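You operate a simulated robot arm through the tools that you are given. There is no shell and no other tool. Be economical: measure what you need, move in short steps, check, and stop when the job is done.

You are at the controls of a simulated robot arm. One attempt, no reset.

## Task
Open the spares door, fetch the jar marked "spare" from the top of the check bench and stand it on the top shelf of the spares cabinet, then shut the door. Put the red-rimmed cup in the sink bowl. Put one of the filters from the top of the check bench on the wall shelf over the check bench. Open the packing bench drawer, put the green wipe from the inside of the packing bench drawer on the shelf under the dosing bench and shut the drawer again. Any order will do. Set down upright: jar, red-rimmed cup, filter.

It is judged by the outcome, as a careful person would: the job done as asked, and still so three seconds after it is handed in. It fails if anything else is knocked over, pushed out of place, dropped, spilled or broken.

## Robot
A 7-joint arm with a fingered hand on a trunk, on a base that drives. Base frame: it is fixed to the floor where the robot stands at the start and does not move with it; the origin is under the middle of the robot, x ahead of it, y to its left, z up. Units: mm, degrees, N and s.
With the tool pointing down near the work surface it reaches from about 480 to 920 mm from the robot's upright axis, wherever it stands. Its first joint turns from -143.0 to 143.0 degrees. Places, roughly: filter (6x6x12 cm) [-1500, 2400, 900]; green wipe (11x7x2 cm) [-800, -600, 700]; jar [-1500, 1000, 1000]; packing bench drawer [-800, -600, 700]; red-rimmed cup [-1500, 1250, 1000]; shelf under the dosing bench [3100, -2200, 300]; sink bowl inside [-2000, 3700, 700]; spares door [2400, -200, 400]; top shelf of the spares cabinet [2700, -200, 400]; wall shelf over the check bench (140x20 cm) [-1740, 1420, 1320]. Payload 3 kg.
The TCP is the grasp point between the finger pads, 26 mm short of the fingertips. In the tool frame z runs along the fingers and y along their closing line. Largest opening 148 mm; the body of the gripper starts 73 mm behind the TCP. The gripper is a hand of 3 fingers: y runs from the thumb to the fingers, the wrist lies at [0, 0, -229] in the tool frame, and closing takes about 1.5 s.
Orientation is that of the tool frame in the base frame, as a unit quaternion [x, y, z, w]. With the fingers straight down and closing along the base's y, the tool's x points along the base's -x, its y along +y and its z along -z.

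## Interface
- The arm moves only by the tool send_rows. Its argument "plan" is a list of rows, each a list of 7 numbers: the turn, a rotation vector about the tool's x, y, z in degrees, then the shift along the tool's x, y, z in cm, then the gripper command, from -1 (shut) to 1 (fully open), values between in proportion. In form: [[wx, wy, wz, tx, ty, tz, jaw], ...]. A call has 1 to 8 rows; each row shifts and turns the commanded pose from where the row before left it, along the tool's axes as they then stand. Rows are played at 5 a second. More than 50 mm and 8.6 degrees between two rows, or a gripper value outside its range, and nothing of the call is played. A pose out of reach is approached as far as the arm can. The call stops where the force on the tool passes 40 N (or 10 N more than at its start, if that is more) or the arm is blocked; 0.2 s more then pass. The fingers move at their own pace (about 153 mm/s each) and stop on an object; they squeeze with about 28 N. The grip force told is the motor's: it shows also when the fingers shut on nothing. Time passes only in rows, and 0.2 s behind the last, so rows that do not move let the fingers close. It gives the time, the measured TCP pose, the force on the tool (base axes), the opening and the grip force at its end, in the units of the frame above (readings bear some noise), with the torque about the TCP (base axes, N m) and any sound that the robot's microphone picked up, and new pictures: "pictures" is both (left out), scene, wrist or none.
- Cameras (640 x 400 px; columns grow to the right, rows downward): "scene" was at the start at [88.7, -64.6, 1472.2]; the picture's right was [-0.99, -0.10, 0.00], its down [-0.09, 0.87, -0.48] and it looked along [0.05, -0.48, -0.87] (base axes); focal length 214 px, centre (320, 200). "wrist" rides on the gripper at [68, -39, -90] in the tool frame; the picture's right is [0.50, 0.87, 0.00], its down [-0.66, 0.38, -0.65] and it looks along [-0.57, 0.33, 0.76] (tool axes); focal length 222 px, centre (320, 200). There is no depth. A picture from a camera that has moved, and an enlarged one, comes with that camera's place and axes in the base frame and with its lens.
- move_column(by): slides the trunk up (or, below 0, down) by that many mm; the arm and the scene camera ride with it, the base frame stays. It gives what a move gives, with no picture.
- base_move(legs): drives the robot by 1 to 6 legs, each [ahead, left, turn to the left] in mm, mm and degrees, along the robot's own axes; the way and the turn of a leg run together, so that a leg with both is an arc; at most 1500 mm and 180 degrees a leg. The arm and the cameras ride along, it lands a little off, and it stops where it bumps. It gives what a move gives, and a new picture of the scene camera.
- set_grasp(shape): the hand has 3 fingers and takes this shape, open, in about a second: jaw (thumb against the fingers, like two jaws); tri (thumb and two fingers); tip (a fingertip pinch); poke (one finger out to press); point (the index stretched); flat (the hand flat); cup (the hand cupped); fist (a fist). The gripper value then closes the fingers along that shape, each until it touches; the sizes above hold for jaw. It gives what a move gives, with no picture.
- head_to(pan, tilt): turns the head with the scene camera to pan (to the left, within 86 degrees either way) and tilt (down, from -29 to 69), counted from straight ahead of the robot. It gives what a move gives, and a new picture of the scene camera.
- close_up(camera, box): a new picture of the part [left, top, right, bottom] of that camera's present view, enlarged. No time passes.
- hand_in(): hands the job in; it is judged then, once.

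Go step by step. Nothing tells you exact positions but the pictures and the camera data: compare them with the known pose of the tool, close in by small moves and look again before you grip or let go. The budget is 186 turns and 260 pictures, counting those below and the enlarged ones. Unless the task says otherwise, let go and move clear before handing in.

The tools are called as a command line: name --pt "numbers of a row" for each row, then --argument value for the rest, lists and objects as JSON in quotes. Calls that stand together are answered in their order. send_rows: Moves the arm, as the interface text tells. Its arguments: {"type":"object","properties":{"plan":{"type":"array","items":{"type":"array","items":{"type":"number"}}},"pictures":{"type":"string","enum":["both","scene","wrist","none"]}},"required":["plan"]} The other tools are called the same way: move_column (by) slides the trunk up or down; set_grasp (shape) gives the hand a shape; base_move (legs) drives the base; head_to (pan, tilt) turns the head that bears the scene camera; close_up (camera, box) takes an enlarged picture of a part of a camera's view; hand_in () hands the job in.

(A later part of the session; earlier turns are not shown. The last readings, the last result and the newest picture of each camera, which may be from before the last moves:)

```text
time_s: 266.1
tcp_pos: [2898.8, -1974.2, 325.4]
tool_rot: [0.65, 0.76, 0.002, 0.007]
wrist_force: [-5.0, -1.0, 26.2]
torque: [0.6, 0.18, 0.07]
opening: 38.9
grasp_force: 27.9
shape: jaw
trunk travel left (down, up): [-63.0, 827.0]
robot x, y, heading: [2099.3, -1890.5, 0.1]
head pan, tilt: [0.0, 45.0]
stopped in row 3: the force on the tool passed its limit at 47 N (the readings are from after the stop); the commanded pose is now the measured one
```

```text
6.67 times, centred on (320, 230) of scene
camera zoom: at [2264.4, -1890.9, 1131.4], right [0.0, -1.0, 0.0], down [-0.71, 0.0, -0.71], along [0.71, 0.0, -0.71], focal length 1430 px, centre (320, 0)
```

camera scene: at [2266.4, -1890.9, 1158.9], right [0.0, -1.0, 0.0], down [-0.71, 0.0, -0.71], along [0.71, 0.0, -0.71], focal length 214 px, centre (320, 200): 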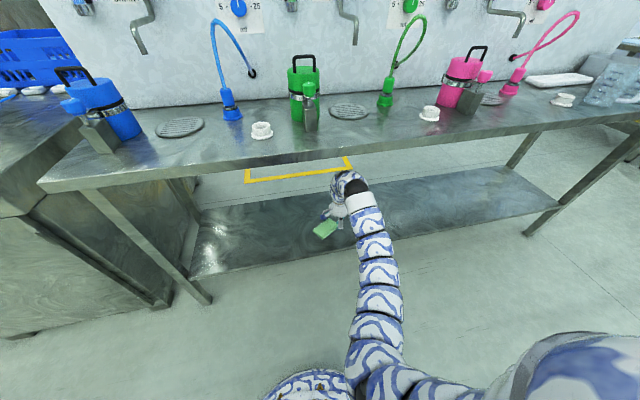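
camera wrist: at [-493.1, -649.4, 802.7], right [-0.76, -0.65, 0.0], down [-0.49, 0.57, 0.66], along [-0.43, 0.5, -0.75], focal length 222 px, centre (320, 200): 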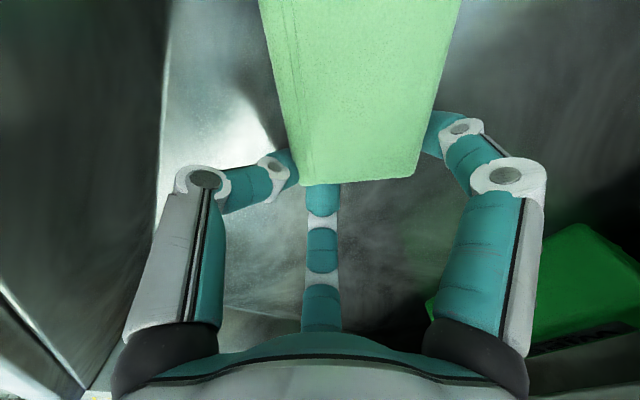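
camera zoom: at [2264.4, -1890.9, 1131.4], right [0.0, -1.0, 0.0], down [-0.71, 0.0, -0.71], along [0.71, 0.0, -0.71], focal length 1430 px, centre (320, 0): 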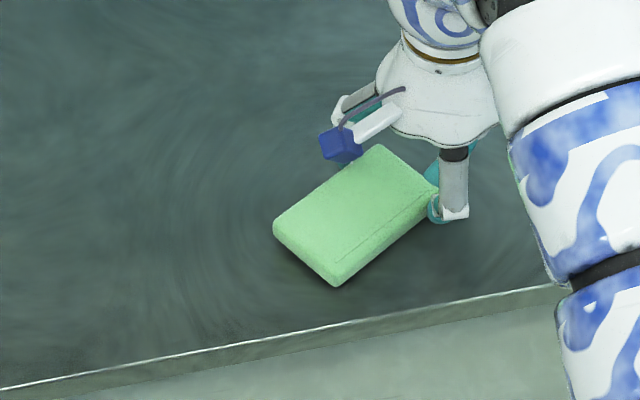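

Contact with the shelf. Raise 2 mm, release, and rise.

send_rows --pt "0 0 0 0 0 -0.2 -0.5" --pt "0 0 0 0 0 0 0" --pt "0 0 0 0 0 0 0.5" --pt "0 0 0 0 0 0 0.5" --pt "0 0 0 0 0 0 0.5" --pictures "none"

move_column --by 50

base_move --legs '[[-400, 0, 0]]'

close_up --camera "scene" --box '[240, 100, 440, 220]'

```text
time_s: 267.3
tcp_pos: [2898.5, -1975.0, 326.0]
tool_rot: [0.651, 0.759, 0.002, 0.008]
wrist_force: [5.6, -4.6, 30.1]
torque: [0.51, 0.69, 0.07]
opening: 106.5
grasp_force: 0.1
shape: jaw
trunk travel left (down, up): [-63.0, 827.0]
robot x, y, heading: [2104.7, -1890.5, 0.1]
head pan, tilt: [0.0, 45.0]
```

```text
time_s: 268.2
tcp_pos: [2897.5, -1974.4, 374.1]
tool_rot: [0.65, 0.76, 0.001, 0.005]
wrist_force: [-0.6, -1.2, -1.0]
torque: [-0.01, 0.01, 0.0]
opening: 110.5
grasp_force: 0.2
shape: jaw
trunk travel left (down, up): [-113.0, 777.0]
robot x, y, heading: [2100.1, -1889.9, 0.2]
head pan, tilt: [0.0, 45.0]
```

```text
time_s: 270.7
tcp_pos: [2499.1, -1972.3, 375.0]
tool_rot: [0.651, 0.759, 0.001, 0.005]
wrist_force: [0.6, 0.3, 0.2]
torque: [-0.02, 0.04, 0.01]
opening: 110.9
grasp_force: 0.0
shape: jaw
trunk travel left (down, up): [-113.0, 777.0]
robot x, y, heading: [1702.2, -1891.5, 0.2]
head pan, tilt: [0.0, 45.0]
camera scene: at [1867.3, -1890.7, 1180.8], right [0.0, -1.0, 0.0], down [-0.71, 0.0, -0.71], along [0.71, 0.0, -0.71], focal length 214 px, centre (320, 200)
```

scene: 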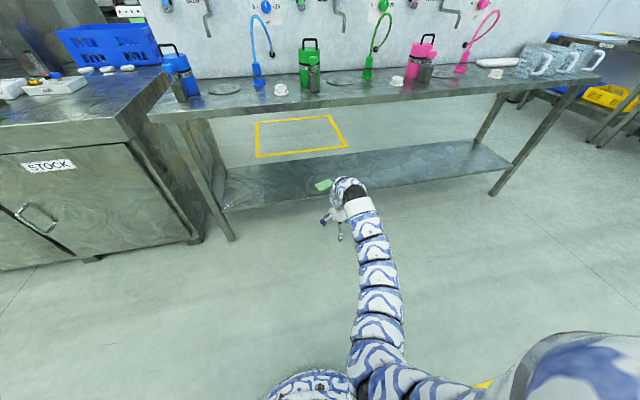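

```text
3.20 times, centred on (340, 160) of scene
camera zoom: at [1867.3, -1890.7, 1180.8], right [0.0, -1.0, 0.0], down [-0.71, 0.0, -0.71], along [0.71, 0.0, -0.71], focal length 686 px, centre (256, 328)
```

zoom: 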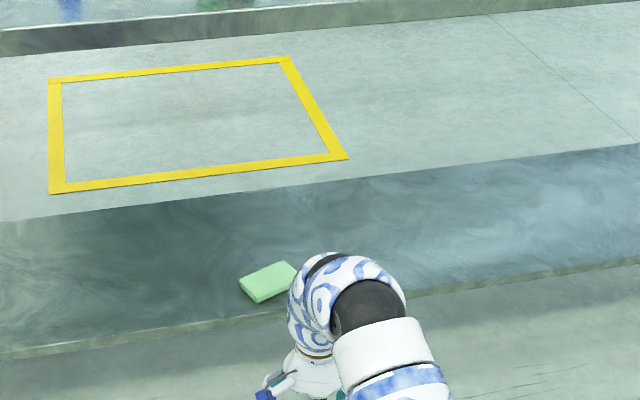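

The wipe lies on the shelf. Now return to shut the drawer: raise the hand to z≈712, close the fingers, drive over.

move_column --by 337

base_move --legs '[[-800, 0, 0], [0, 0, 179.8], [390, -1280, 0]]'

send_rows --pt "0 0 0 0 0 0 -1" --pt "0 0 0 0 0 0 -1" --pt "0 0 0 0 0 0 -1" --pt "0 0 0 0 0 0 -1" --pt "0 0 0 0 0 0 -1" --pictures "scene"

```text
time_s: 274.0
tcp_pos: [2498.6, -1972.6, 711.2]
tool_rot: [0.65, 0.76, 0.001, 0.006]
wrist_force: [-0.7, 0.4, 0.0]
torque: [0.01, -0.04, 0.02]
opening: 110.8
grasp_force: 0.1
shape: jaw
trunk travel left (down, up): [-450.0, 440.0]
robot x, y, heading: [1702.8, -1890.5, 0.1]
head pan, tilt: [0.0, 45.0]
```

```text
time_s: 292.0
tcp_pos: [-315.5, -565.5, 710.8]
tool_rot: [0.77, -0.638, -0.006, 0.001]
wrist_force: [0.0, 0.0, -0.4]
torque: [0.0, -0.02, 0.01]
opening: 110.6
grasp_force: 0.1
shape: jaw
trunk travel left (down, up): [-450.0, 440.0]
robot x, y, heading: [485.4, -623.1, -178.4]
head pan, tilt: [0.0, 45.0]
camera scene: at [321.7, -628.7, 1517.8], right [-0.03, 1.0, 0.0], down [0.71, 0.02, -0.71], along [-0.71, -0.02, -0.71], focal length 214 px, centre (320, 200)
```

scene: 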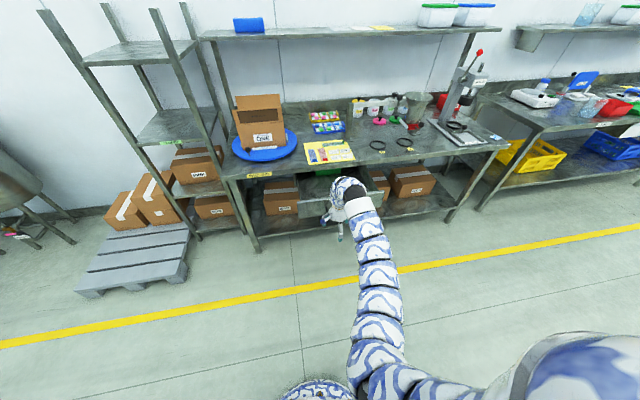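

```text
time_s: 293.2
tcp_pos: [-316.9, -566.6, 711.2]
tool_rot: [0.769, -0.639, -0.006, 0.001]
wrist_force: [-0.7, 0.4, 1.3]
torque: [0.01, 0.01, 0.01]
opening: 0.0
grasp_force: 27.4
shape: jaw
trunk travel left (down, up): [-450.0, 440.0]
robot x, y, heading: [481.8, -623.5, -178.3]
head pan, tilt: [0.0, 45.0]
camera scene: at [321.8, -628.7, 1517.8], right [-0.03, 1.0, 0.0], down [0.71, 0.02, -0.71], along [-0.71, -0.02, -0.71], focal length 214 px, centre (320, 200)
```

scene: 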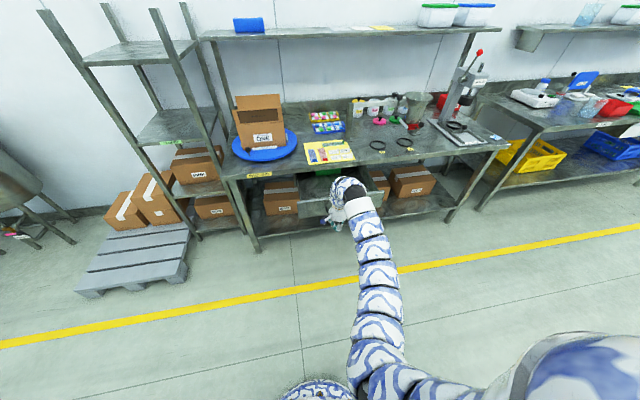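

For the final push the hand must be horizontal to stay under the bench top; turn it up.

send_rows --pt "-8.5 0 0 0 0 0 -1" --pt "-8.5 0 0 0 0 0 -1" --pt "-8.5 0 0 0 0 0 -1" --pt "-8.5 0 0 0 0 0 -1" --pt "-8.5 0 0 0 0 0 -1" --pt "-8.5 0 0 0 0 0 -1" --pt "-8.5 0 0 0 0 0 -1" --pt "-8.5 0 0 0 0 0 -1" --pictures "none"

send_rows --pt "-8.5 0 0 0 0 0 -1" --pt "-8.5 0 0 0 0 0 -1" --pt "-5 0 0 0 0 0 -1" --pictures "scene"

close_up --camera "scene" --box '[260, 150, 400, 260]'

```text
time_s: 295.0
tcp_pos: [-406.6, -581.7, 670.4]
tool_rot: [0.637, -0.526, -0.362, 0.432]
wrist_force: [0.0, 1.2, 1.5]
torque: [0.0, -0.03, 0.0]
opening: 0.0
grasp_force: 28.1
shape: jaw
out of reach, approached as far as the arm can: row 2, 3, 4, 5, 6
trunk travel left (down, up): [-450.0, 440.0]
robot x, y, heading: [480.5, -621.3, -178.3]
head pan, tilt: [0.0, 45.0]
```

```text
time_s: 295.8
tcp_pos: [-407.6, -583.7, 670.0]
tool_rot: [0.544, -0.446, -0.455, 0.546]
wrist_force: [-0.3, -0.4, 0.0]
torque: [0.0, -0.01, 0.02]
opening: 0.0
grasp_force: 27.9
shape: jaw
trunk travel left (down, up): [-450.0, 440.0]
robot x, y, heading: [482.6, -625.0, -178.3]
head pan, tilt: [0.0, 45.0]
camera scene: at [321.5, -629.7, 1517.8], right [-0.03, 1.0, 0.0], down [0.71, 0.02, -0.71], along [-0.71, -0.02, -0.71], focal length 214 px, centre (320, 200)
```

scene: 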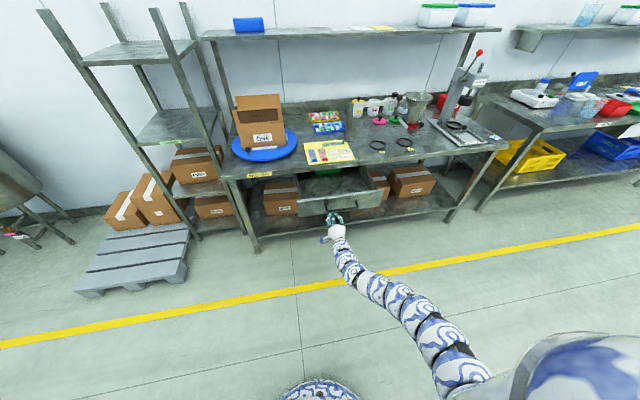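

```text
3.64 times, centred on (330, 205) of scene
camera zoom: at [321.5, -629.7, 1517.8], right [-0.03, 1.0, 0.0], down [0.71, 0.02, -0.71], along [-0.71, -0.02, -0.71], focal length 780 px, centre (284, 182)
```

zoom: 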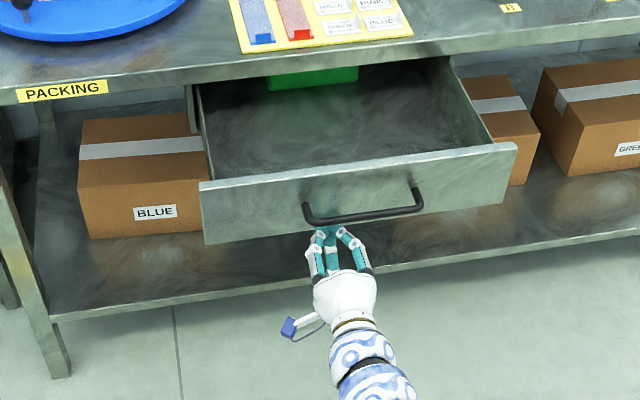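

The fingertips are under the bar; back off, raise, centre, then push.

base_move --legs '[[-90, -50, 0]]'

move_column --by 42

base_move --legs '[[120, 20, 0], [200, 38, 0]]'

close_up --camera "scene" --box '[260, 180, 400, 290]'

```text
time_s: 297.0
tcp_pos: [-320.3, -532.0, 669.8]
tool_rot: [0.543, -0.447, -0.455, 0.546]
wrist_force: [0.2, -0.3, -0.5]
torque: [-0.01, 0.03, 0.01]
opening: 0.1
grasp_force: 28.2
shape: jaw
trunk travel left (down, up): [-450.0, 440.0]
robot x, y, heading: [569.1, -570.4, -178.1]
head pan, tilt: [0.0, 45.0]
camera scene: at [409.5, -576.5, 1517.8], right [-0.03, 1.0, 0.0], down [0.71, 0.02, -0.71], along [-0.71, -0.02, -0.71], focal length 214 px, centre (320, 200)
```

scene: 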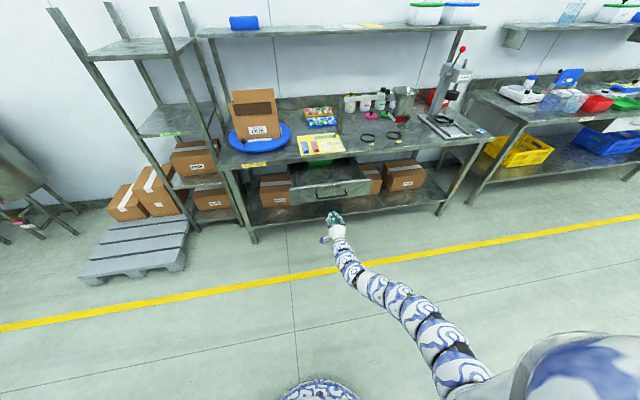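

```text
time_s: 297.8
tcp_pos: [-319.5, -532.2, 711.3]
tool_rot: [0.544, -0.448, -0.455, 0.545]
wrist_force: [-0.1, 1.4, 0.5]
torque: [0.01, -0.01, -0.01]
opening: 0.0
grasp_force: 28.7
shape: jaw
trunk travel left (down, up): [-492.0, 398.0]
robot x, y, heading: [571.0, -576.4, -178.2]
head pan, tilt: [0.0, 45.0]
```

```text
time_s: 300.3
tcp_pos: [-628.4, -597.9, 701.2]
tool_rot: [0.549, -0.452, -0.448, 0.542]
wrist_force: [5.4, 2.0, -10.4]
torque: [0.04, 0.12, 0.02]
opening: 0.1
grasp_force: 28.0
shape: jaw
trunk travel left (down, up): [-492.0, 398.0]
robot x, y, heading: [254.1, -637.7, -178.2]
head pan, tilt: [0.0, 45.0]
stopped in leg 2: the force on the tool passed its limit at 46 N (the readings are from after the stop); the commanded pose is now the measured one
camera scene: at [96.1, -642.7, 1559.9], right [-0.03, 1.0, 0.0], down [0.71, 0.02, -0.71], along [-0.71, -0.02, -0.71], focal length 214 px, centre (320, 200)
```

scene: 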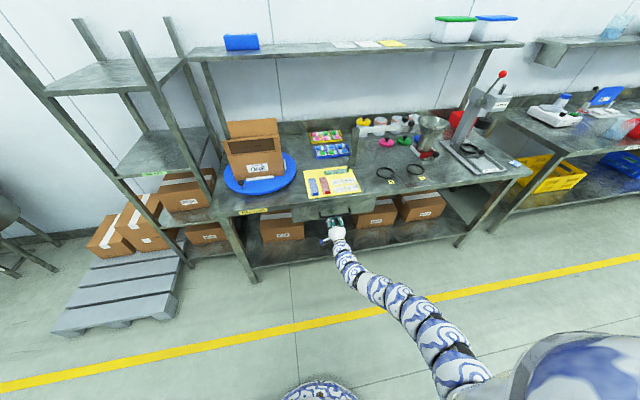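

```text
3.64 times, centred on (330, 235) of scene
camera zoom: at [96.1, -642.7, 1559.9], right [-0.03, 1.0, 0.0], down [0.71, 0.02, -0.71], along [-0.71, -0.02, -0.71], focal length 780 px, centre (284, 73)
```

zoom: 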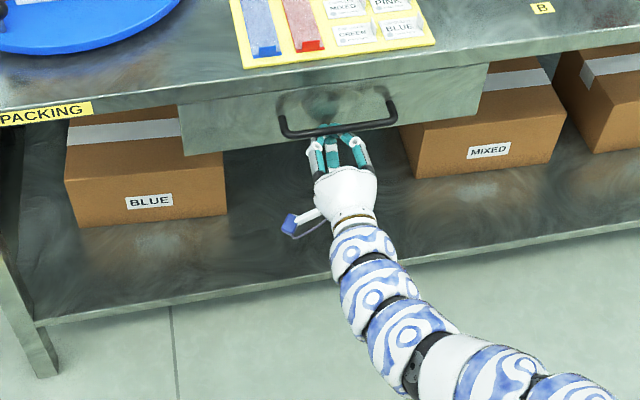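

Possibly not quite home. Push again.

base_move --legs '[[50, 10, 0]]'

close_up --camera "scene" --box '[260, 180, 400, 290]'

```text
time_s: 301.1
tcp_pos: [-637.5, -598.8, 695.5]
tool_rot: [0.551, -0.456, -0.445, 0.539]
wrist_force: [9.0, 2.2, 1.1]
torque: [-0.02, 0.0, 0.06]
opening: 0.0
grasp_force: 27.9
shape: jaw
trunk travel left (down, up): [-492.0, 398.0]
robot x, y, heading: [243.8, -643.1, -178.3]
head pan, tilt: [0.0, 45.0]
stopped in leg 1: the force on the tool passed its limit at 157 N (the readings are from after the stop); the commanded pose is now the measured one
camera scene: at [86.2, -645.1, 1560.1], right [-0.03, 1.0, 0.0], down [0.71, 0.02, -0.71], along [-0.71, -0.02, -0.71], focal length 214 px, centre (320, 200)
```

scene: 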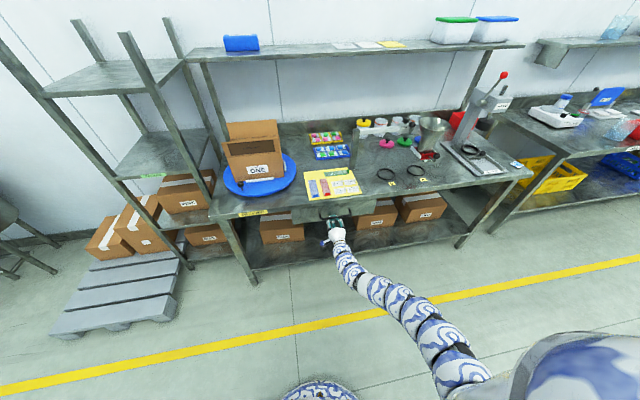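

```text
3.64 times, centred on (330, 235) of scene
camera zoom: at [86.2, -645.1, 1560.1], right [-0.03, 1.0, 0.0], down [0.71, 0.02, -0.71], along [-0.71, -0.02, -0.71], focal length 780 px, centre (284, 73)
```

zoom: 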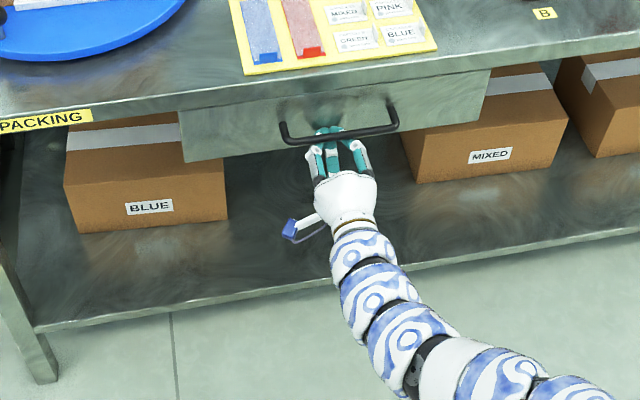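

The hard stop indicates it is home. Back off, check it, and drive to the right end of the check bench for a filter.

base_move --legs '[[-300, 0, 0]]'

close_up --camera "scene" --box '[200, 130, 400, 240]'

base_move --legs '[[0, -1480, 0], [0, -1480, 0], [0, 0, 10]]'

send_rows --pt "0 0 8.5 0 0 0 0.6" --pt "0 0 8.5 0 0 0 0.6" --pt "0 0 8.5 0 0 0 0.6" --pt "0 0 8.5 0 0 0 0.6" --pt "0 0 8.5 0 0 0 0.6" --pt "0 0 8.5 0 0 0 0.6" --pt "0 0 8.5 0 0 0 0.6" --pt "0 0 8.5 0 0 0 0.6" --pictures "none"

send_rows --pt "0 0 8.5 0 0 0 0.6" --pt "0 0 8.5 0 0 0 0.6" --pt "0 0 5 0 0 0 0.6" --pictures "none"

```text
time_s: 303.2
tcp_pos: [-335.4, -590.4, 695.1]
tool_rot: [0.552, -0.455, -0.445, 0.539]
wrist_force: [-0.1, -0.9, -0.3]
torque: [-0.02, -0.01, -0.04]
opening: 0.1
grasp_force: 27.8
shape: jaw
trunk travel left (down, up): [-492.0, 398.0]
robot x, y, heading: [546.7, -632.5, -178.3]
head pan, tilt: [0.0, 45.0]
camera scene: at [388.7, -635.8, 1559.8], right [-0.03, 1.0, 0.0], down [0.71, 0.02, -0.71], along [-0.71, -0.02, -0.71], focal length 214 px, centre (320, 200)
```

scene: 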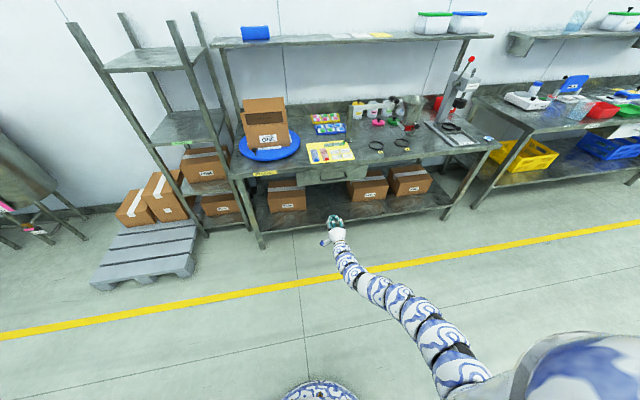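

```text
3.20 times, centred on (300, 185) of scene
camera zoom: at [388.7, -635.8, 1559.8], right [-0.03, 1.0, 0.0], down [0.71, 0.02, -0.71], along [-0.71, -0.02, -0.71], focal length 686 px, centre (384, 248)
```

zoom: 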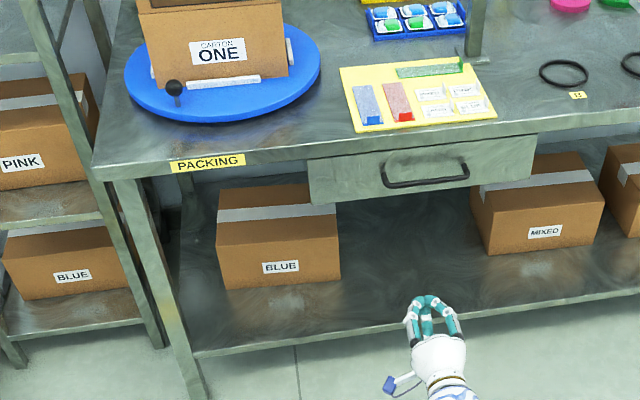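

```text
time_s: 318.1
tcp_pos: [-484.9, 2173.6, 695.4]
tool_rot: [0.594, -0.398, -0.388, 0.582]
wrist_force: [-0.1, 0.6, -0.1]
torque: [0.01, 0.02, 0.03]
opening: 0.4
grasp_force: 28.1
shape: jaw
trunk travel left (down, up): [-492.0, 398.0]
robot x, y, heading: [387.9, 2306.4, -166.4]
head pan, tilt: [0.0, 45.0]
camera scene: at [233.1, 2273.9, 1559.8], right [-0.23, 0.97, 0.0], down [0.69, 0.16, -0.71], along [-0.69, -0.16, -0.71], focal length 214 px, centre (320, 200)
```

scene: 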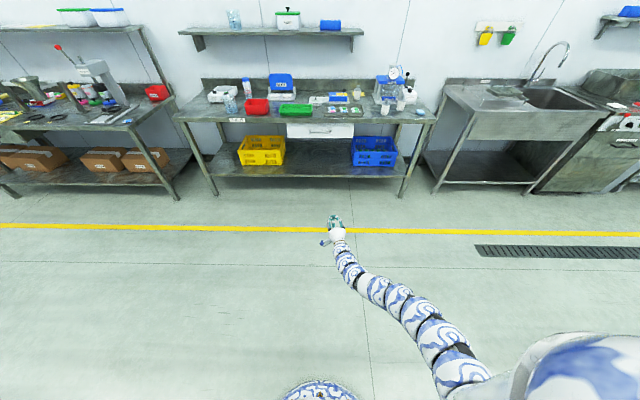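

```text
time_s: 319.9
tcp_pos: [-484.7, 2173.9, 694.0]
tool_rot: [0.27, -0.662, 0.003, 0.699]
wrist_force: [-0.4, -0.3, -0.3]
torque: [0.01, -0.03, 0.01]
opening: 118.2
grasp_force: 0.1
shape: jaw
trunk travel left (down, up): [-492.0, 398.0]
robot x, y, heading: [388.0, 2308.4, -166.7]
head pan, tilt: [0.0, 45.0]
```

```text
time_s: 320.7
tcp_pos: [-485.7, 2173.9, 696.3]
tool_rot: [-0.14, 0.701, -0.137, -0.686]
wrist_force: [-0.3, 1.2, 0.2]
torque: [0.02, 0.04, -0.01]
opening: 118.0
grasp_force: 0.0
shape: jaw
trunk travel left (down, up): [-492.0, 398.0]
robot x, y, heading: [387.6, 2314.7, -166.8]
head pan, tilt: [0.0, 45.0]
```

Drawer is shut. Straighten the hand's yaw, raise to grip height, and look at the filters.

send_rows --pt "-5 0 0 0 0 0 0.6" --pt "-5 0 0 0 0 0 0.6" --pictures "none"

move_column --by 300

head_to --pan 0 --tilt 35

close_up --camera "scene" --box '[340, 170, 500, 270]'

```text
time_s: 321.3
tcp_pos: [-484.4, 2172.7, 696.0]
tool_rot: [-0.079, 0.71, -0.074, -0.696]
wrist_force: [0.1, 0.7, 0.3]
torque: [0.02, -0.01, -0.01]
opening: 118.0
grasp_force: 0.1
shape: jaw
trunk travel left (down, up): [-492.0, 398.0]
robot x, y, heading: [390.9, 2309.5, -166.4]
head pan, tilt: [0.0, 45.0]
```

```text
time_s: 324.3
tcp_pos: [-484.6, 2173.3, 993.8]
tool_rot: [-0.08, 0.71, -0.075, -0.695]
wrist_force: [0.4, -0.7, 0.7]
torque: [0.04, 0.01, 0.01]
opening: 117.9
grasp_force: 0.0
shape: jaw
trunk travel left (down, up): [-792.0, 98.0]
robot x, y, heading: [387.1, 2311.8, -166.7]
head pan, tilt: [0.0, 45.0]
```

```text
time_s: 325.0
tcp_pos: [-484.5, 2173.4, 994.0]
tool_rot: [-0.079, 0.711, -0.074, -0.695]
wrist_force: [-0.2, 0.9, -0.2]
torque: [0.02, 0.02, 0.01]
opening: 118.0
grasp_force: 0.0
shape: jaw
trunk travel left (down, up): [-792.0, 98.0]
robot x, y, heading: [386.2, 2311.5, -166.5]
head pan, tilt: [0.0, 35.0]
camera scene: at [226.5, 2272.3, 1874.6], right [-0.23, 0.97, 0.0], down [0.56, 0.13, -0.82], along [-0.8, -0.19, -0.57], focal length 214 px, centre (320, 200)
```

scene: 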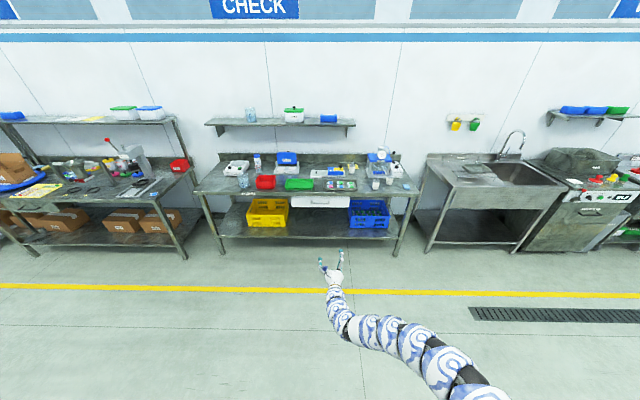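

```text
4.00 times, centred on (420, 220) of scene
camera zoom: at [226.5, 2272.3, 1874.6], right [-0.23, 0.97, 0.0], down [0.56, 0.13, -0.82], along [-0.8, -0.19, -0.57], focal length 858 px, centre (-80, 120)
```

zoom: 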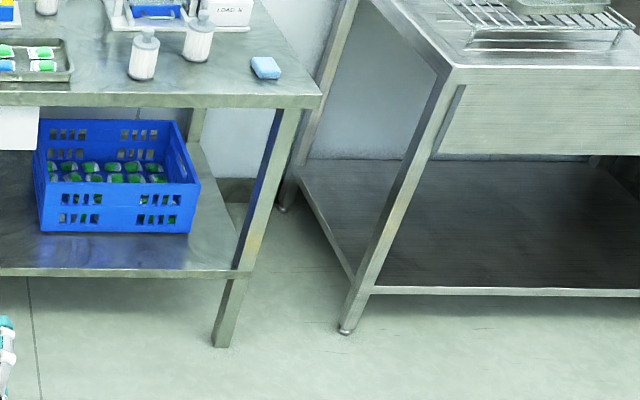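

Front filter ≈ (-1460, 2374). Drive to a point ~200 mm in front of it and lower to grip height.

base_move --legs '[[690, -421, 0]]'

move_column --by -52

head_to --pan 0 --tilt 45

close_up --camera "scene" --box '[260, 140, 420, 240]'

close_up --camera "wrist" --box '[0, 0, 640, 400]'

```text
time_s: 329.3
tcp_pos: [-1252.4, 2432.9, 995.0]
tool_rot: [-0.079, 0.711, -0.074, -0.695]
wrist_force: [0.1, -0.3, -0.3]
torque: [0.03, -0.03, 0.01]
opening: 118.1
grasp_force: 0.0
shape: jaw
trunk travel left (down, up): [-792.0, 98.0]
robot x, y, heading: [-377.0, 2568.0, -166.7]
head pan, tilt: [0.0, 35.0]
camera scene: at [-541.5, 2529.9, 1874.6], right [-0.23, 0.97, 0.0], down [0.56, 0.13, -0.82], along [-0.8, -0.19, -0.57], focal length 214 px, centre (320, 200)
```

scene: 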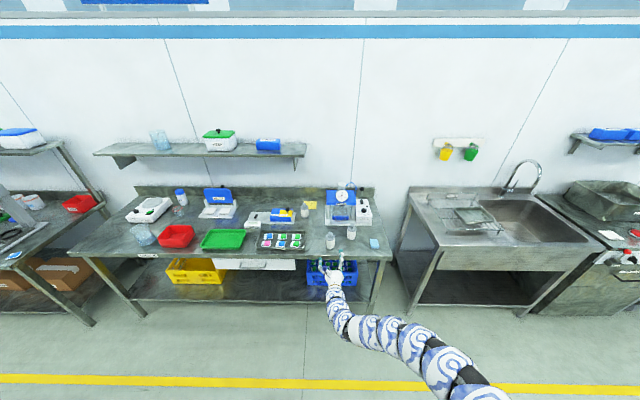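

```text
time_s: 330.2
tcp_pos: [-1251.9, 2432.3, 943.2]
tool_rot: [-0.079, 0.71, -0.074, -0.695]
wrist_force: [0.7, 0.8, -0.8]
torque: [0.0, 0.01, 0.0]
opening: 118.3
grasp_force: 0.1
shape: jaw
trunk travel left (down, up): [-740.0, 150.0]
robot x, y, heading: [-379.9, 2568.7, -166.5]
head pan, tilt: [0.0, 35.0]
```

```text
time_s: 331.0
tcp_pos: [-1252.4, 2432.4, 943.3]
tool_rot: [-0.078, 0.71, -0.073, -0.696]
wrist_force: [0.8, -0.2, 0.6]
torque: [0.02, -0.02, -0.01]
opening: 118.2
grasp_force: 0.1
shape: jaw
trunk travel left (down, up): [-740.0, 150.0]
robot x, y, heading: [-377.5, 2563.8, -166.7]
head pan, tilt: [0.0, 45.0]
camera scene: at [-534.4, 2531.2, 1807.9], right [-0.23, 0.97, 0.0], down [0.69, 0.16, -0.71], along [-0.69, -0.16, -0.71], focal length 214 px, centre (320, 200)
```

scene: 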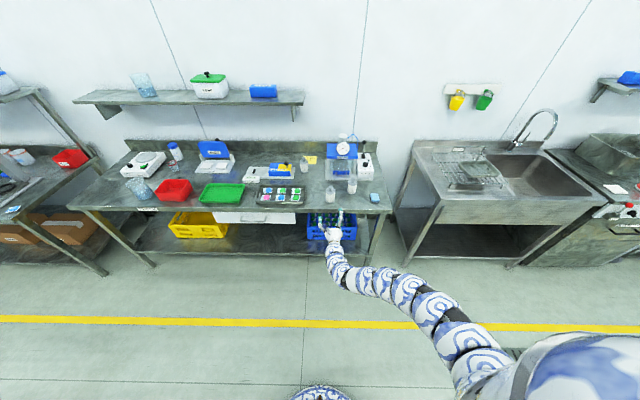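

```text
4.00 times, centred on (340, 190) of scene
camera zoom: at [-534.4, 2531.2, 1807.9], right [-0.23, 0.97, 0.0], down [0.69, 0.16, -0.71], along [-0.69, -0.16, -0.71], focal length 858 px, centre (240, 240)
```

zoom: 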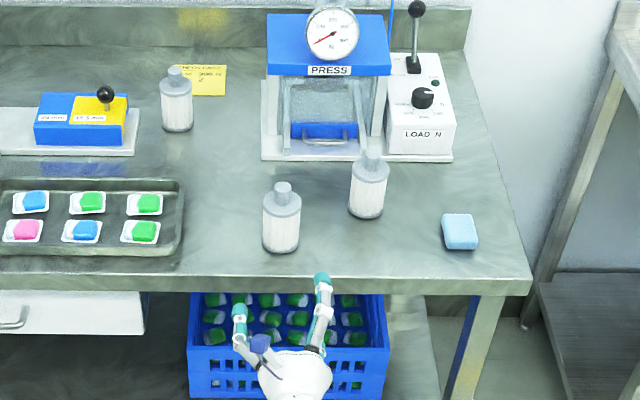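

```text
1.00 times, centred on (320, 200) of wrist (not enlarged: the box is as wide or as high as the picture)
camera zoom: at [-1156.6, 2413.1, 1012.1], right [-0.2, 0.84, 0.5], down [0.57, 0.52, -0.64], along [-0.8, 0.16, -0.58], focal length 222 px, centre (320, 200)
```

zoom: 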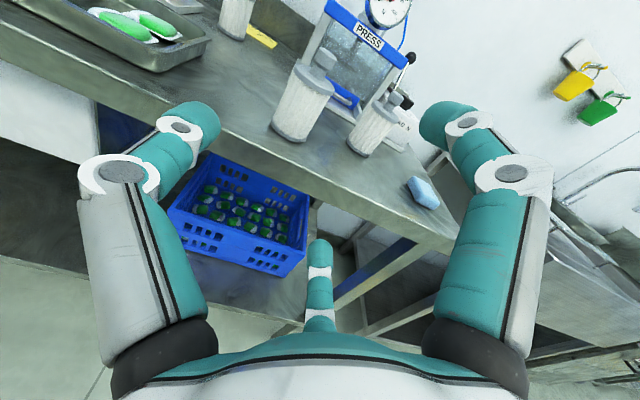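

Filter at (-1460, 2378). Approach to within 55 mm.

move_column --by -7

base_move --legs '[[165, 4, 0]]'

close_up --camera "scene" --box '[280, 160, 400, 250]'

close_up --camera "wrist" --box '[0, 0, 640, 400]'

```text
time_s: 331.5
tcp_pos: [-1252.8, 2432.2, 936.6]
tool_rot: [-0.079, 0.711, -0.074, -0.695]
wrist_force: [-1.0, 0.1, -0.9]
torque: [0.0, -0.01, -0.01]
opening: 118.1
grasp_force: 0.0
shape: jaw
trunk travel left (down, up): [-733.0, 157.0]
robot x, y, heading: [-379.0, 2572.0, -166.7]
head pan, tilt: [0.0, 45.0]
```

```text
time_s: 333.0
tcp_pos: [-1412.8, 2390.1, 934.5]
tool_rot: [-0.08, 0.711, -0.075, -0.695]
wrist_force: [0.0, 0.4, 1.0]
torque: [0.0, 0.02, 0.04]
opening: 118.0
grasp_force: 0.1
shape: jaw
trunk travel left (down, up): [-733.0, 157.0]
robot x, y, heading: [-536.1, 2527.0, -166.7]
head pan, tilt: [0.0, 45.0]
camera scene: at [-695.7, 2488.6, 1800.6], right [-0.23, 0.97, 0.0], down [0.69, 0.16, -0.71], along [-0.69, -0.16, -0.71], focal length 214 px, centre (320, 200)
```

scene: 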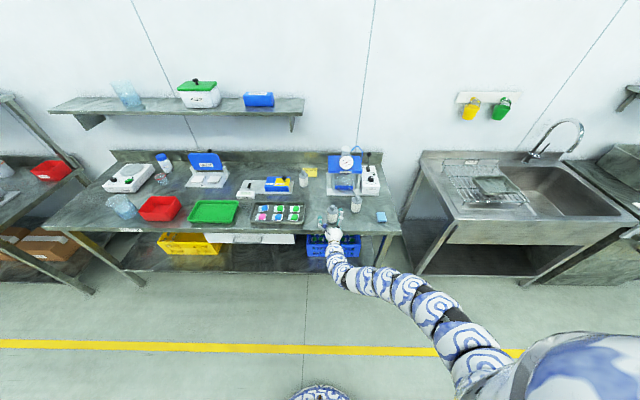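

```text
4.44 times, centred on (340, 205) of scene
camera zoom: at [-695.7, 2488.6, 1800.6], right [-0.23, 0.97, 0.0], down [0.69, 0.16, -0.71], along [-0.69, -0.16, -0.71], focal length 953 px, centre (231, 178)
```

zoom: 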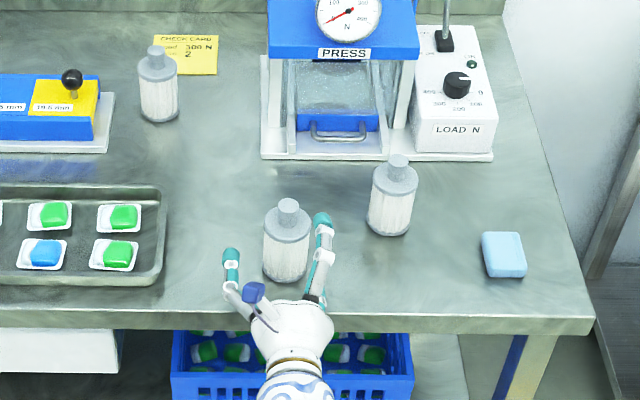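

```text
1.00 times, centred on (320, 200) of wrist (not enlarged: the box is as wide or as high as the picture)
camera zoom: at [-1317.0, 2369.8, 1004.3], right [-0.2, 0.84, 0.5], down [0.57, 0.52, -0.64], along [-0.8, 0.16, -0.58], focal length 222 px, centre (320, 200)
```

zoom: 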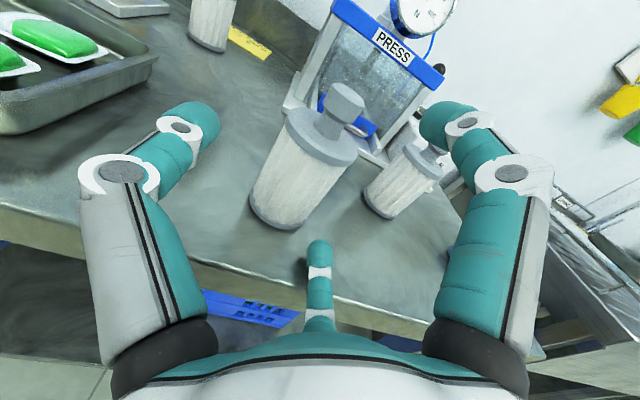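

base_move --legs '[[50, 1, 0]]'

send_rows --pt "0 0 0 0 0 0 0" --pt "0 0 0 0 0 0 -1" --pt "0 0 0 0 0 0 -1" --pt "0 0 0 0 0 0 -1" --pt "0 0 0 0 0 0 -1" --pt "0 0 0 0 0 0 -1" --pictures "wrist"

close_up --camera "scene" --box '[280, 160, 400, 250]'

```text
time_s: 333.9
tcp_pos: [-1461.4, 2374.6, 935.9]
tool_rot: [-0.08, 0.71, -0.075, -0.695]
wrist_force: [-0.5, 0.1, -0.4]
torque: [0.01, 0.0, 0.02]
opening: 118.2
grasp_force: 0.1
shape: jaw
trunk travel left (down, up): [-733.0, 157.0]
robot x, y, heading: [-590.3, 2511.8, -166.6]
head pan, tilt: [0.0, 45.0]
camera scene: at [-744.3, 2475.9, 1800.6], right [-0.23, 0.97, 0.0], down [0.69, 0.16, -0.71], along [-0.69, -0.16, -0.71], focal length 214 px, centre (320, 200)
```

scene: 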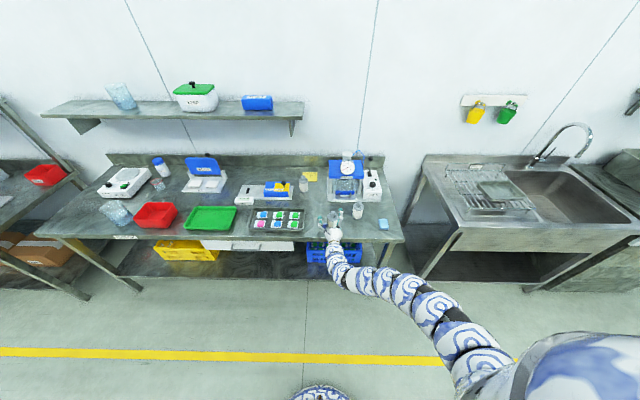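

```text
time_s: 335.3
tcp_pos: [-1459.2, 2375.6, 936.7]
tool_rot: [-0.079, 0.71, -0.074, -0.696]
wrist_force: [-3.0, -0.5, 14.9]
torque: [0.15, 0.42, 0.07]
opening: 50.8
grasp_force: 28.1
shape: jaw
trunk travel left (down, up): [-733.0, 157.0]
robot x, y, heading: [-587.0, 2515.7, -166.7]
head pan, tilt: [0.0, 45.0]
camera wrist: at [-1364.2, 2356.3, 1006.3], right [-0.2, 0.84, 0.5], down [0.57, 0.52, -0.64], along [-0.8, 0.16, -0.58], focal length 222 px, centre (320, 200)
```

wrist: 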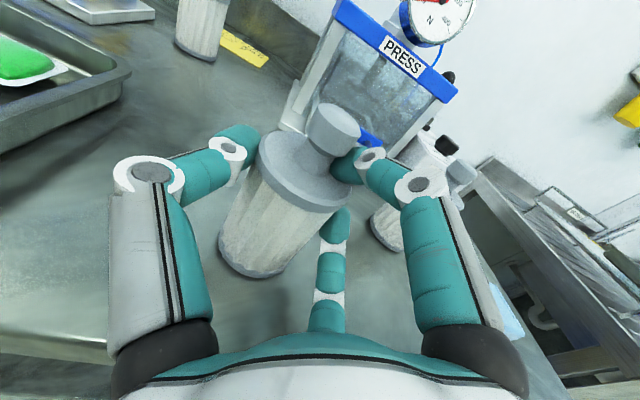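

```text
4.44 times, centred on (340, 205) of scene
camera zoom: at [-741.6, 2476.3, 1801.0], right [-0.23, 0.97, 0.0], down [0.69, 0.16, -0.71], along [-0.69, -0.16, -0.71], focal length 953 px, centre (231, 178)
```

zoom: 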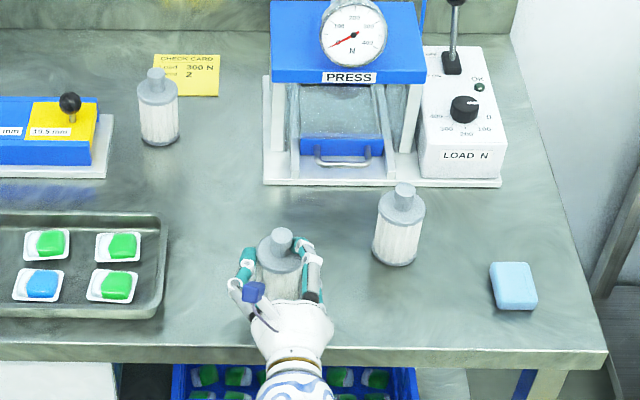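

Filter gripped. Lift straight up with the trunk, back off and check.

move_column --by 154

base_move --legs '[[-350, 0, 0]]'

send_rows --pt "0 0 0 4.8 0 0 -1" --pt "0 0 0 4.8 0 0 -1" --pt "0 0 0 4.8 0 0 -1" --pt "0 0 0 4.8 0 0 -1" --pt "0 0 0 4.8 0 0 -1" --pt "0 0 0 4.8 0 0 -1" --pt "0 0 0 4.8 0 0 -1" --pictures "both"

```text
time_s: 337.1
tcp_pos: [-1460.1, 2377.2, 1089.5]
tool_rot: [-0.079, 0.711, -0.074, -0.695]
wrist_force: [-0.6, -0.3, -0.9]
torque: [0.02, 0.01, 0.0]
opening: 48.4
grasp_force: 28.5
shape: jaw
trunk travel left (down, up): [-887.0, 3.0]
robot x, y, heading: [-588.0, 2513.1, -166.7]
head pan, tilt: [0.0, 45.0]
```

```text
time_s: 339.4
tcp_pos: [-1112.1, 2457.1, 1090.1]
tool_rot: [-0.081, 0.709, -0.077, -0.696]
wrist_force: [-0.7, 0.8, -1.3]
torque: [0.02, 0.0, 0.01]
opening: 48.3
grasp_force: 27.6
shape: jaw
trunk travel left (down, up): [-887.0, 3.0]
robot x, y, heading: [-238.2, 2598.7, -166.5]
head pan, tilt: [0.0, 45.0]
camera scene: at [-394.4, 2559.6, 1954.9], right [-0.24, 0.97, 0.0], down [0.69, 0.17, -0.71], along [-0.69, -0.17, -0.71], focal length 214 px, centre (320, 200)
```

scene: 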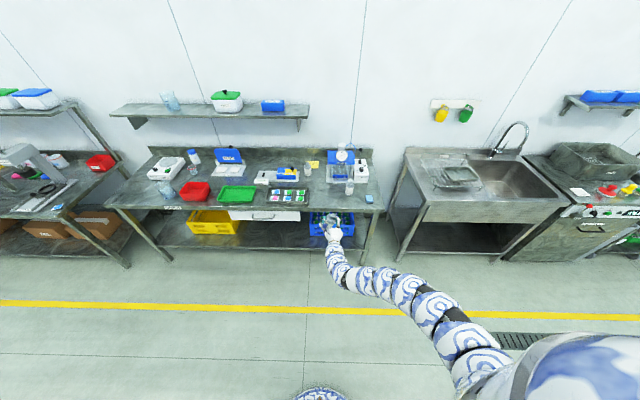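

```text
time_s: 341.0
tcp_pos: [-1204.6, 2410.5, 1371.8]
tool_rot: [-0.084, 0.71, -0.073, -0.695]
wrist_force: [-0.4, -1.3, 3.7]
torque: [0.07, -0.41, -0.14]
opening: 48.1
grasp_force: 28.0
shape: jaw
out of reach, approached as far as the arm can: row 3, 4, 5, 6, 7
trunk travel left (down, up): [-887.0, 3.0]
robot x, y, heading: [-240.1, 2596.6, -166.1]
head pan, tilt: [0.0, 45.0]
camera scene: at [-395.5, 2557.0, 1954.9], right [-0.24, 0.97, 0.0], down [0.69, 0.17, -0.71], along [-0.69, -0.17, -0.71], focal length 214 px, centre (320, 200)
camera wrist: at [-1108.5, 2391.7, 1441.1], right [-0.2, 0.84, 0.51], down [0.57, 0.53, -0.63], along [-0.8, 0.16, -0.58], focal length 222 px, centre (320, 200)
```

scene: 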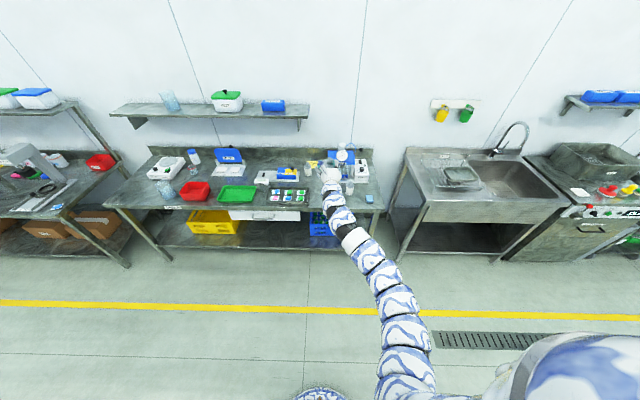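
wrist: 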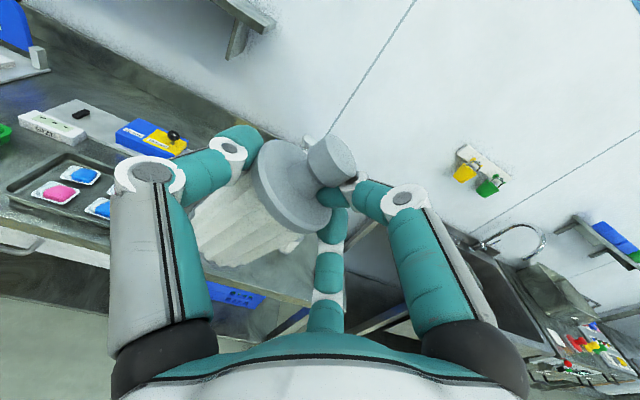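

The filter is held well. Shift left along the bench to face the free left part of the wall shelf, and raise a bit more.

base_move --legs '[[0, 1373, 0], [0, 0, -1.5]]'

send_rows --pt "0 0 0 3 0 0 -1" --pt "0 0 0 2.5 0 0 -1" --pictures "none"

head_to --pan 0 --tilt 30

close_up --camera "scene" --box '[200, 100, 440, 250]'

```text
time_s: 348.0
tcp_pos: [-900.6, 1148.8, 1373.1]
tool_rot: [-0.069, 0.711, -0.064, -0.697]
wrist_force: [0.4, -0.1, 0.2]
torque: [0.02, 0.0, 0.05]
opening: 48.2
grasp_force: 28.2
shape: jaw
trunk travel left (down, up): [-887.0, 3.0]
robot x, y, heading: [70.1, 1300.4, -168.2]
head pan, tilt: [0.0, 45.0]
camera scene: at [-87.8, 1267.9, 1954.8], right [-0.2, 0.98, 0.0], down [0.69, 0.14, -0.71], along [-0.69, -0.14, -0.71], focal length 214 px, centre (320, 200)
```

scene: 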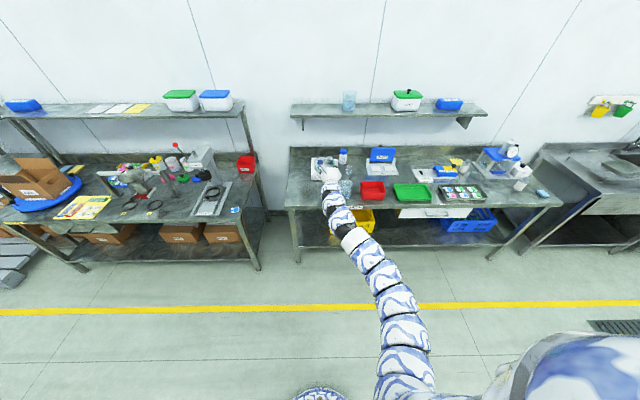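

```text
time_s: 348.6
tcp_pos: [-916.8, 1139.8, 1426.0]
tool_rot: [-0.068, 0.711, -0.064, -0.697]
wrist_force: [0.1, 0.3, -0.3]
torque: [0.0, -0.03, -0.02]
opening: 48.5
grasp_force: 27.8
shape: jaw
out of reach, approached as far as the arm can: row 1, 2
trunk travel left (down, up): [-887.0, 3.0]
robot x, y, heading: [63.6, 1297.4, -168.1]
head pan, tilt: [0.0, 45.0]
```

```text
time_s: 349.4
tcp_pos: [-917.3, 1141.7, 1425.6]
tool_rot: [-0.068, 0.711, -0.064, -0.697]
wrist_force: [0.3, -1.1, -1.0]
torque: [0.02, -0.02, -0.03]
opening: 48.3
grasp_force: 28.0
shape: jaw
trunk travel left (down, up): [-887.0, 3.0]
robot x, y, heading: [64.4, 1298.3, -168.3]
head pan, tilt: [0.0, 30.0]
camera scene: at [-96.8, 1265.5, 1977.3], right [-0.2, 0.98, 0.0], down [0.49, 0.1, -0.87], along [-0.85, -0.17, -0.5], focal length 214 px, centre (320, 200)
```

scene: 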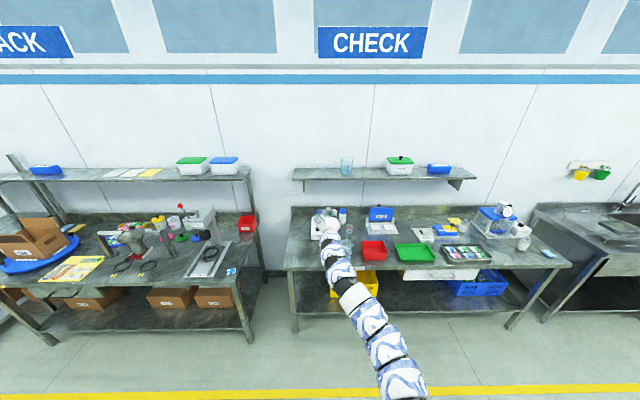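

```text
2.67 times, centred on (320, 175) of scene
camera zoom: at [-96.8, 1265.5, 1977.3], right [-0.2, 0.98, 0.0], down [0.49, 0.1, -0.87], along [-0.85, -0.17, -0.5], focal length 572 px, centre (320, 267)
```

zoom: 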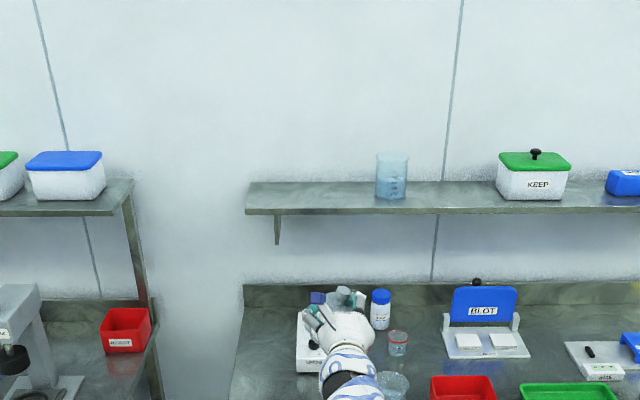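

Target on the wall shelf ≈ (-1618, 905). Drive in with the filter at z≈1425.

base_move --legs '[[600, 85, 0]]'

close_up --camera "scene" --box '[200, 120, 440, 270]'

close_up --camera "wrist" --box '[0, 0, 640, 400]'

```text
time_s: 352.8
tcp_pos: [-1476.3, 935.2, 1425.4]
tool_rot: [-0.069, 0.711, -0.064, -0.697]
wrist_force: [-0.6, 0.2, -1.0]
torque: [-0.01, 0.04, 0.04]
opening: 48.2
grasp_force: 28.0
shape: jaw
trunk travel left (down, up): [-887.0, 3.0]
robot x, y, heading: [-494.9, 1099.7, -168.1]
head pan, tilt: [0.0, 30.0]
camera scene: at [-655.7, 1062.9, 1977.3], right [-0.2, 0.98, 0.0], down [0.49, 0.1, -0.87], along [-0.85, -0.18, -0.5], focal length 214 px, centre (320, 200)
```

scene: 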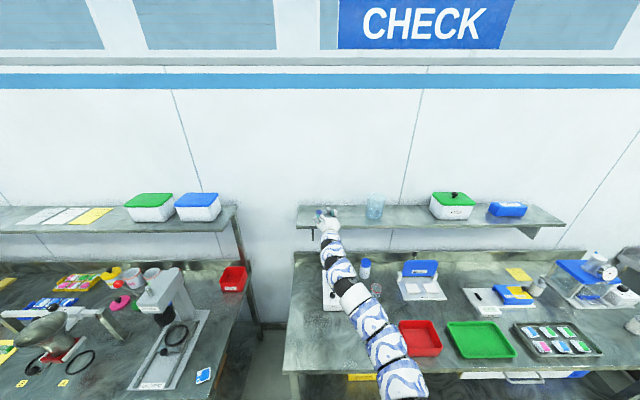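

```text
2.67 times, centred on (320, 195) of scene
camera zoom: at [-655.7, 1062.9, 1977.3], right [-0.2, 0.98, 0.0], down [0.49, 0.1, -0.87], along [-0.85, -0.18, -0.5], focal length 572 px, centre (320, 213)
```

zoom: 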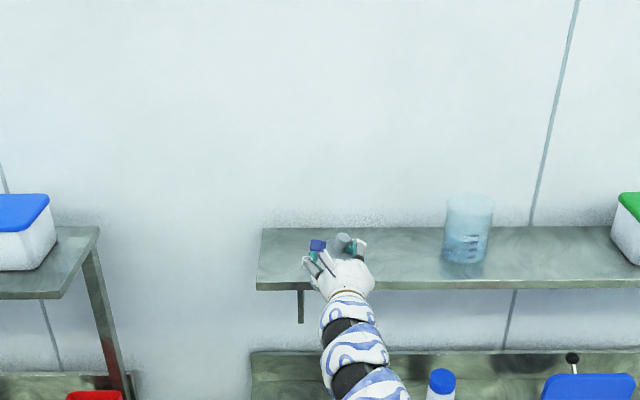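

```text
1.00 times, centred on (320, 200) of wrist (not enlarged: the box is as wide or as high as the picture)
camera zoom: at [-1380.7, 914.0, 1493.7], right [-0.17, 0.85, 0.5], down [0.58, 0.5, -0.64], along [-0.79, 0.18, -0.58], focal length 222 px, centre (320, 200)
```

zoom: 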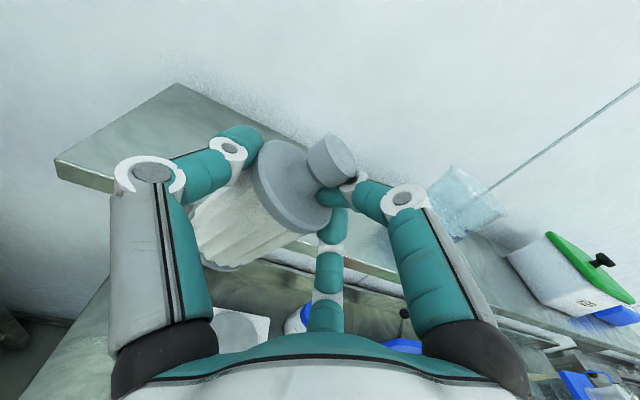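

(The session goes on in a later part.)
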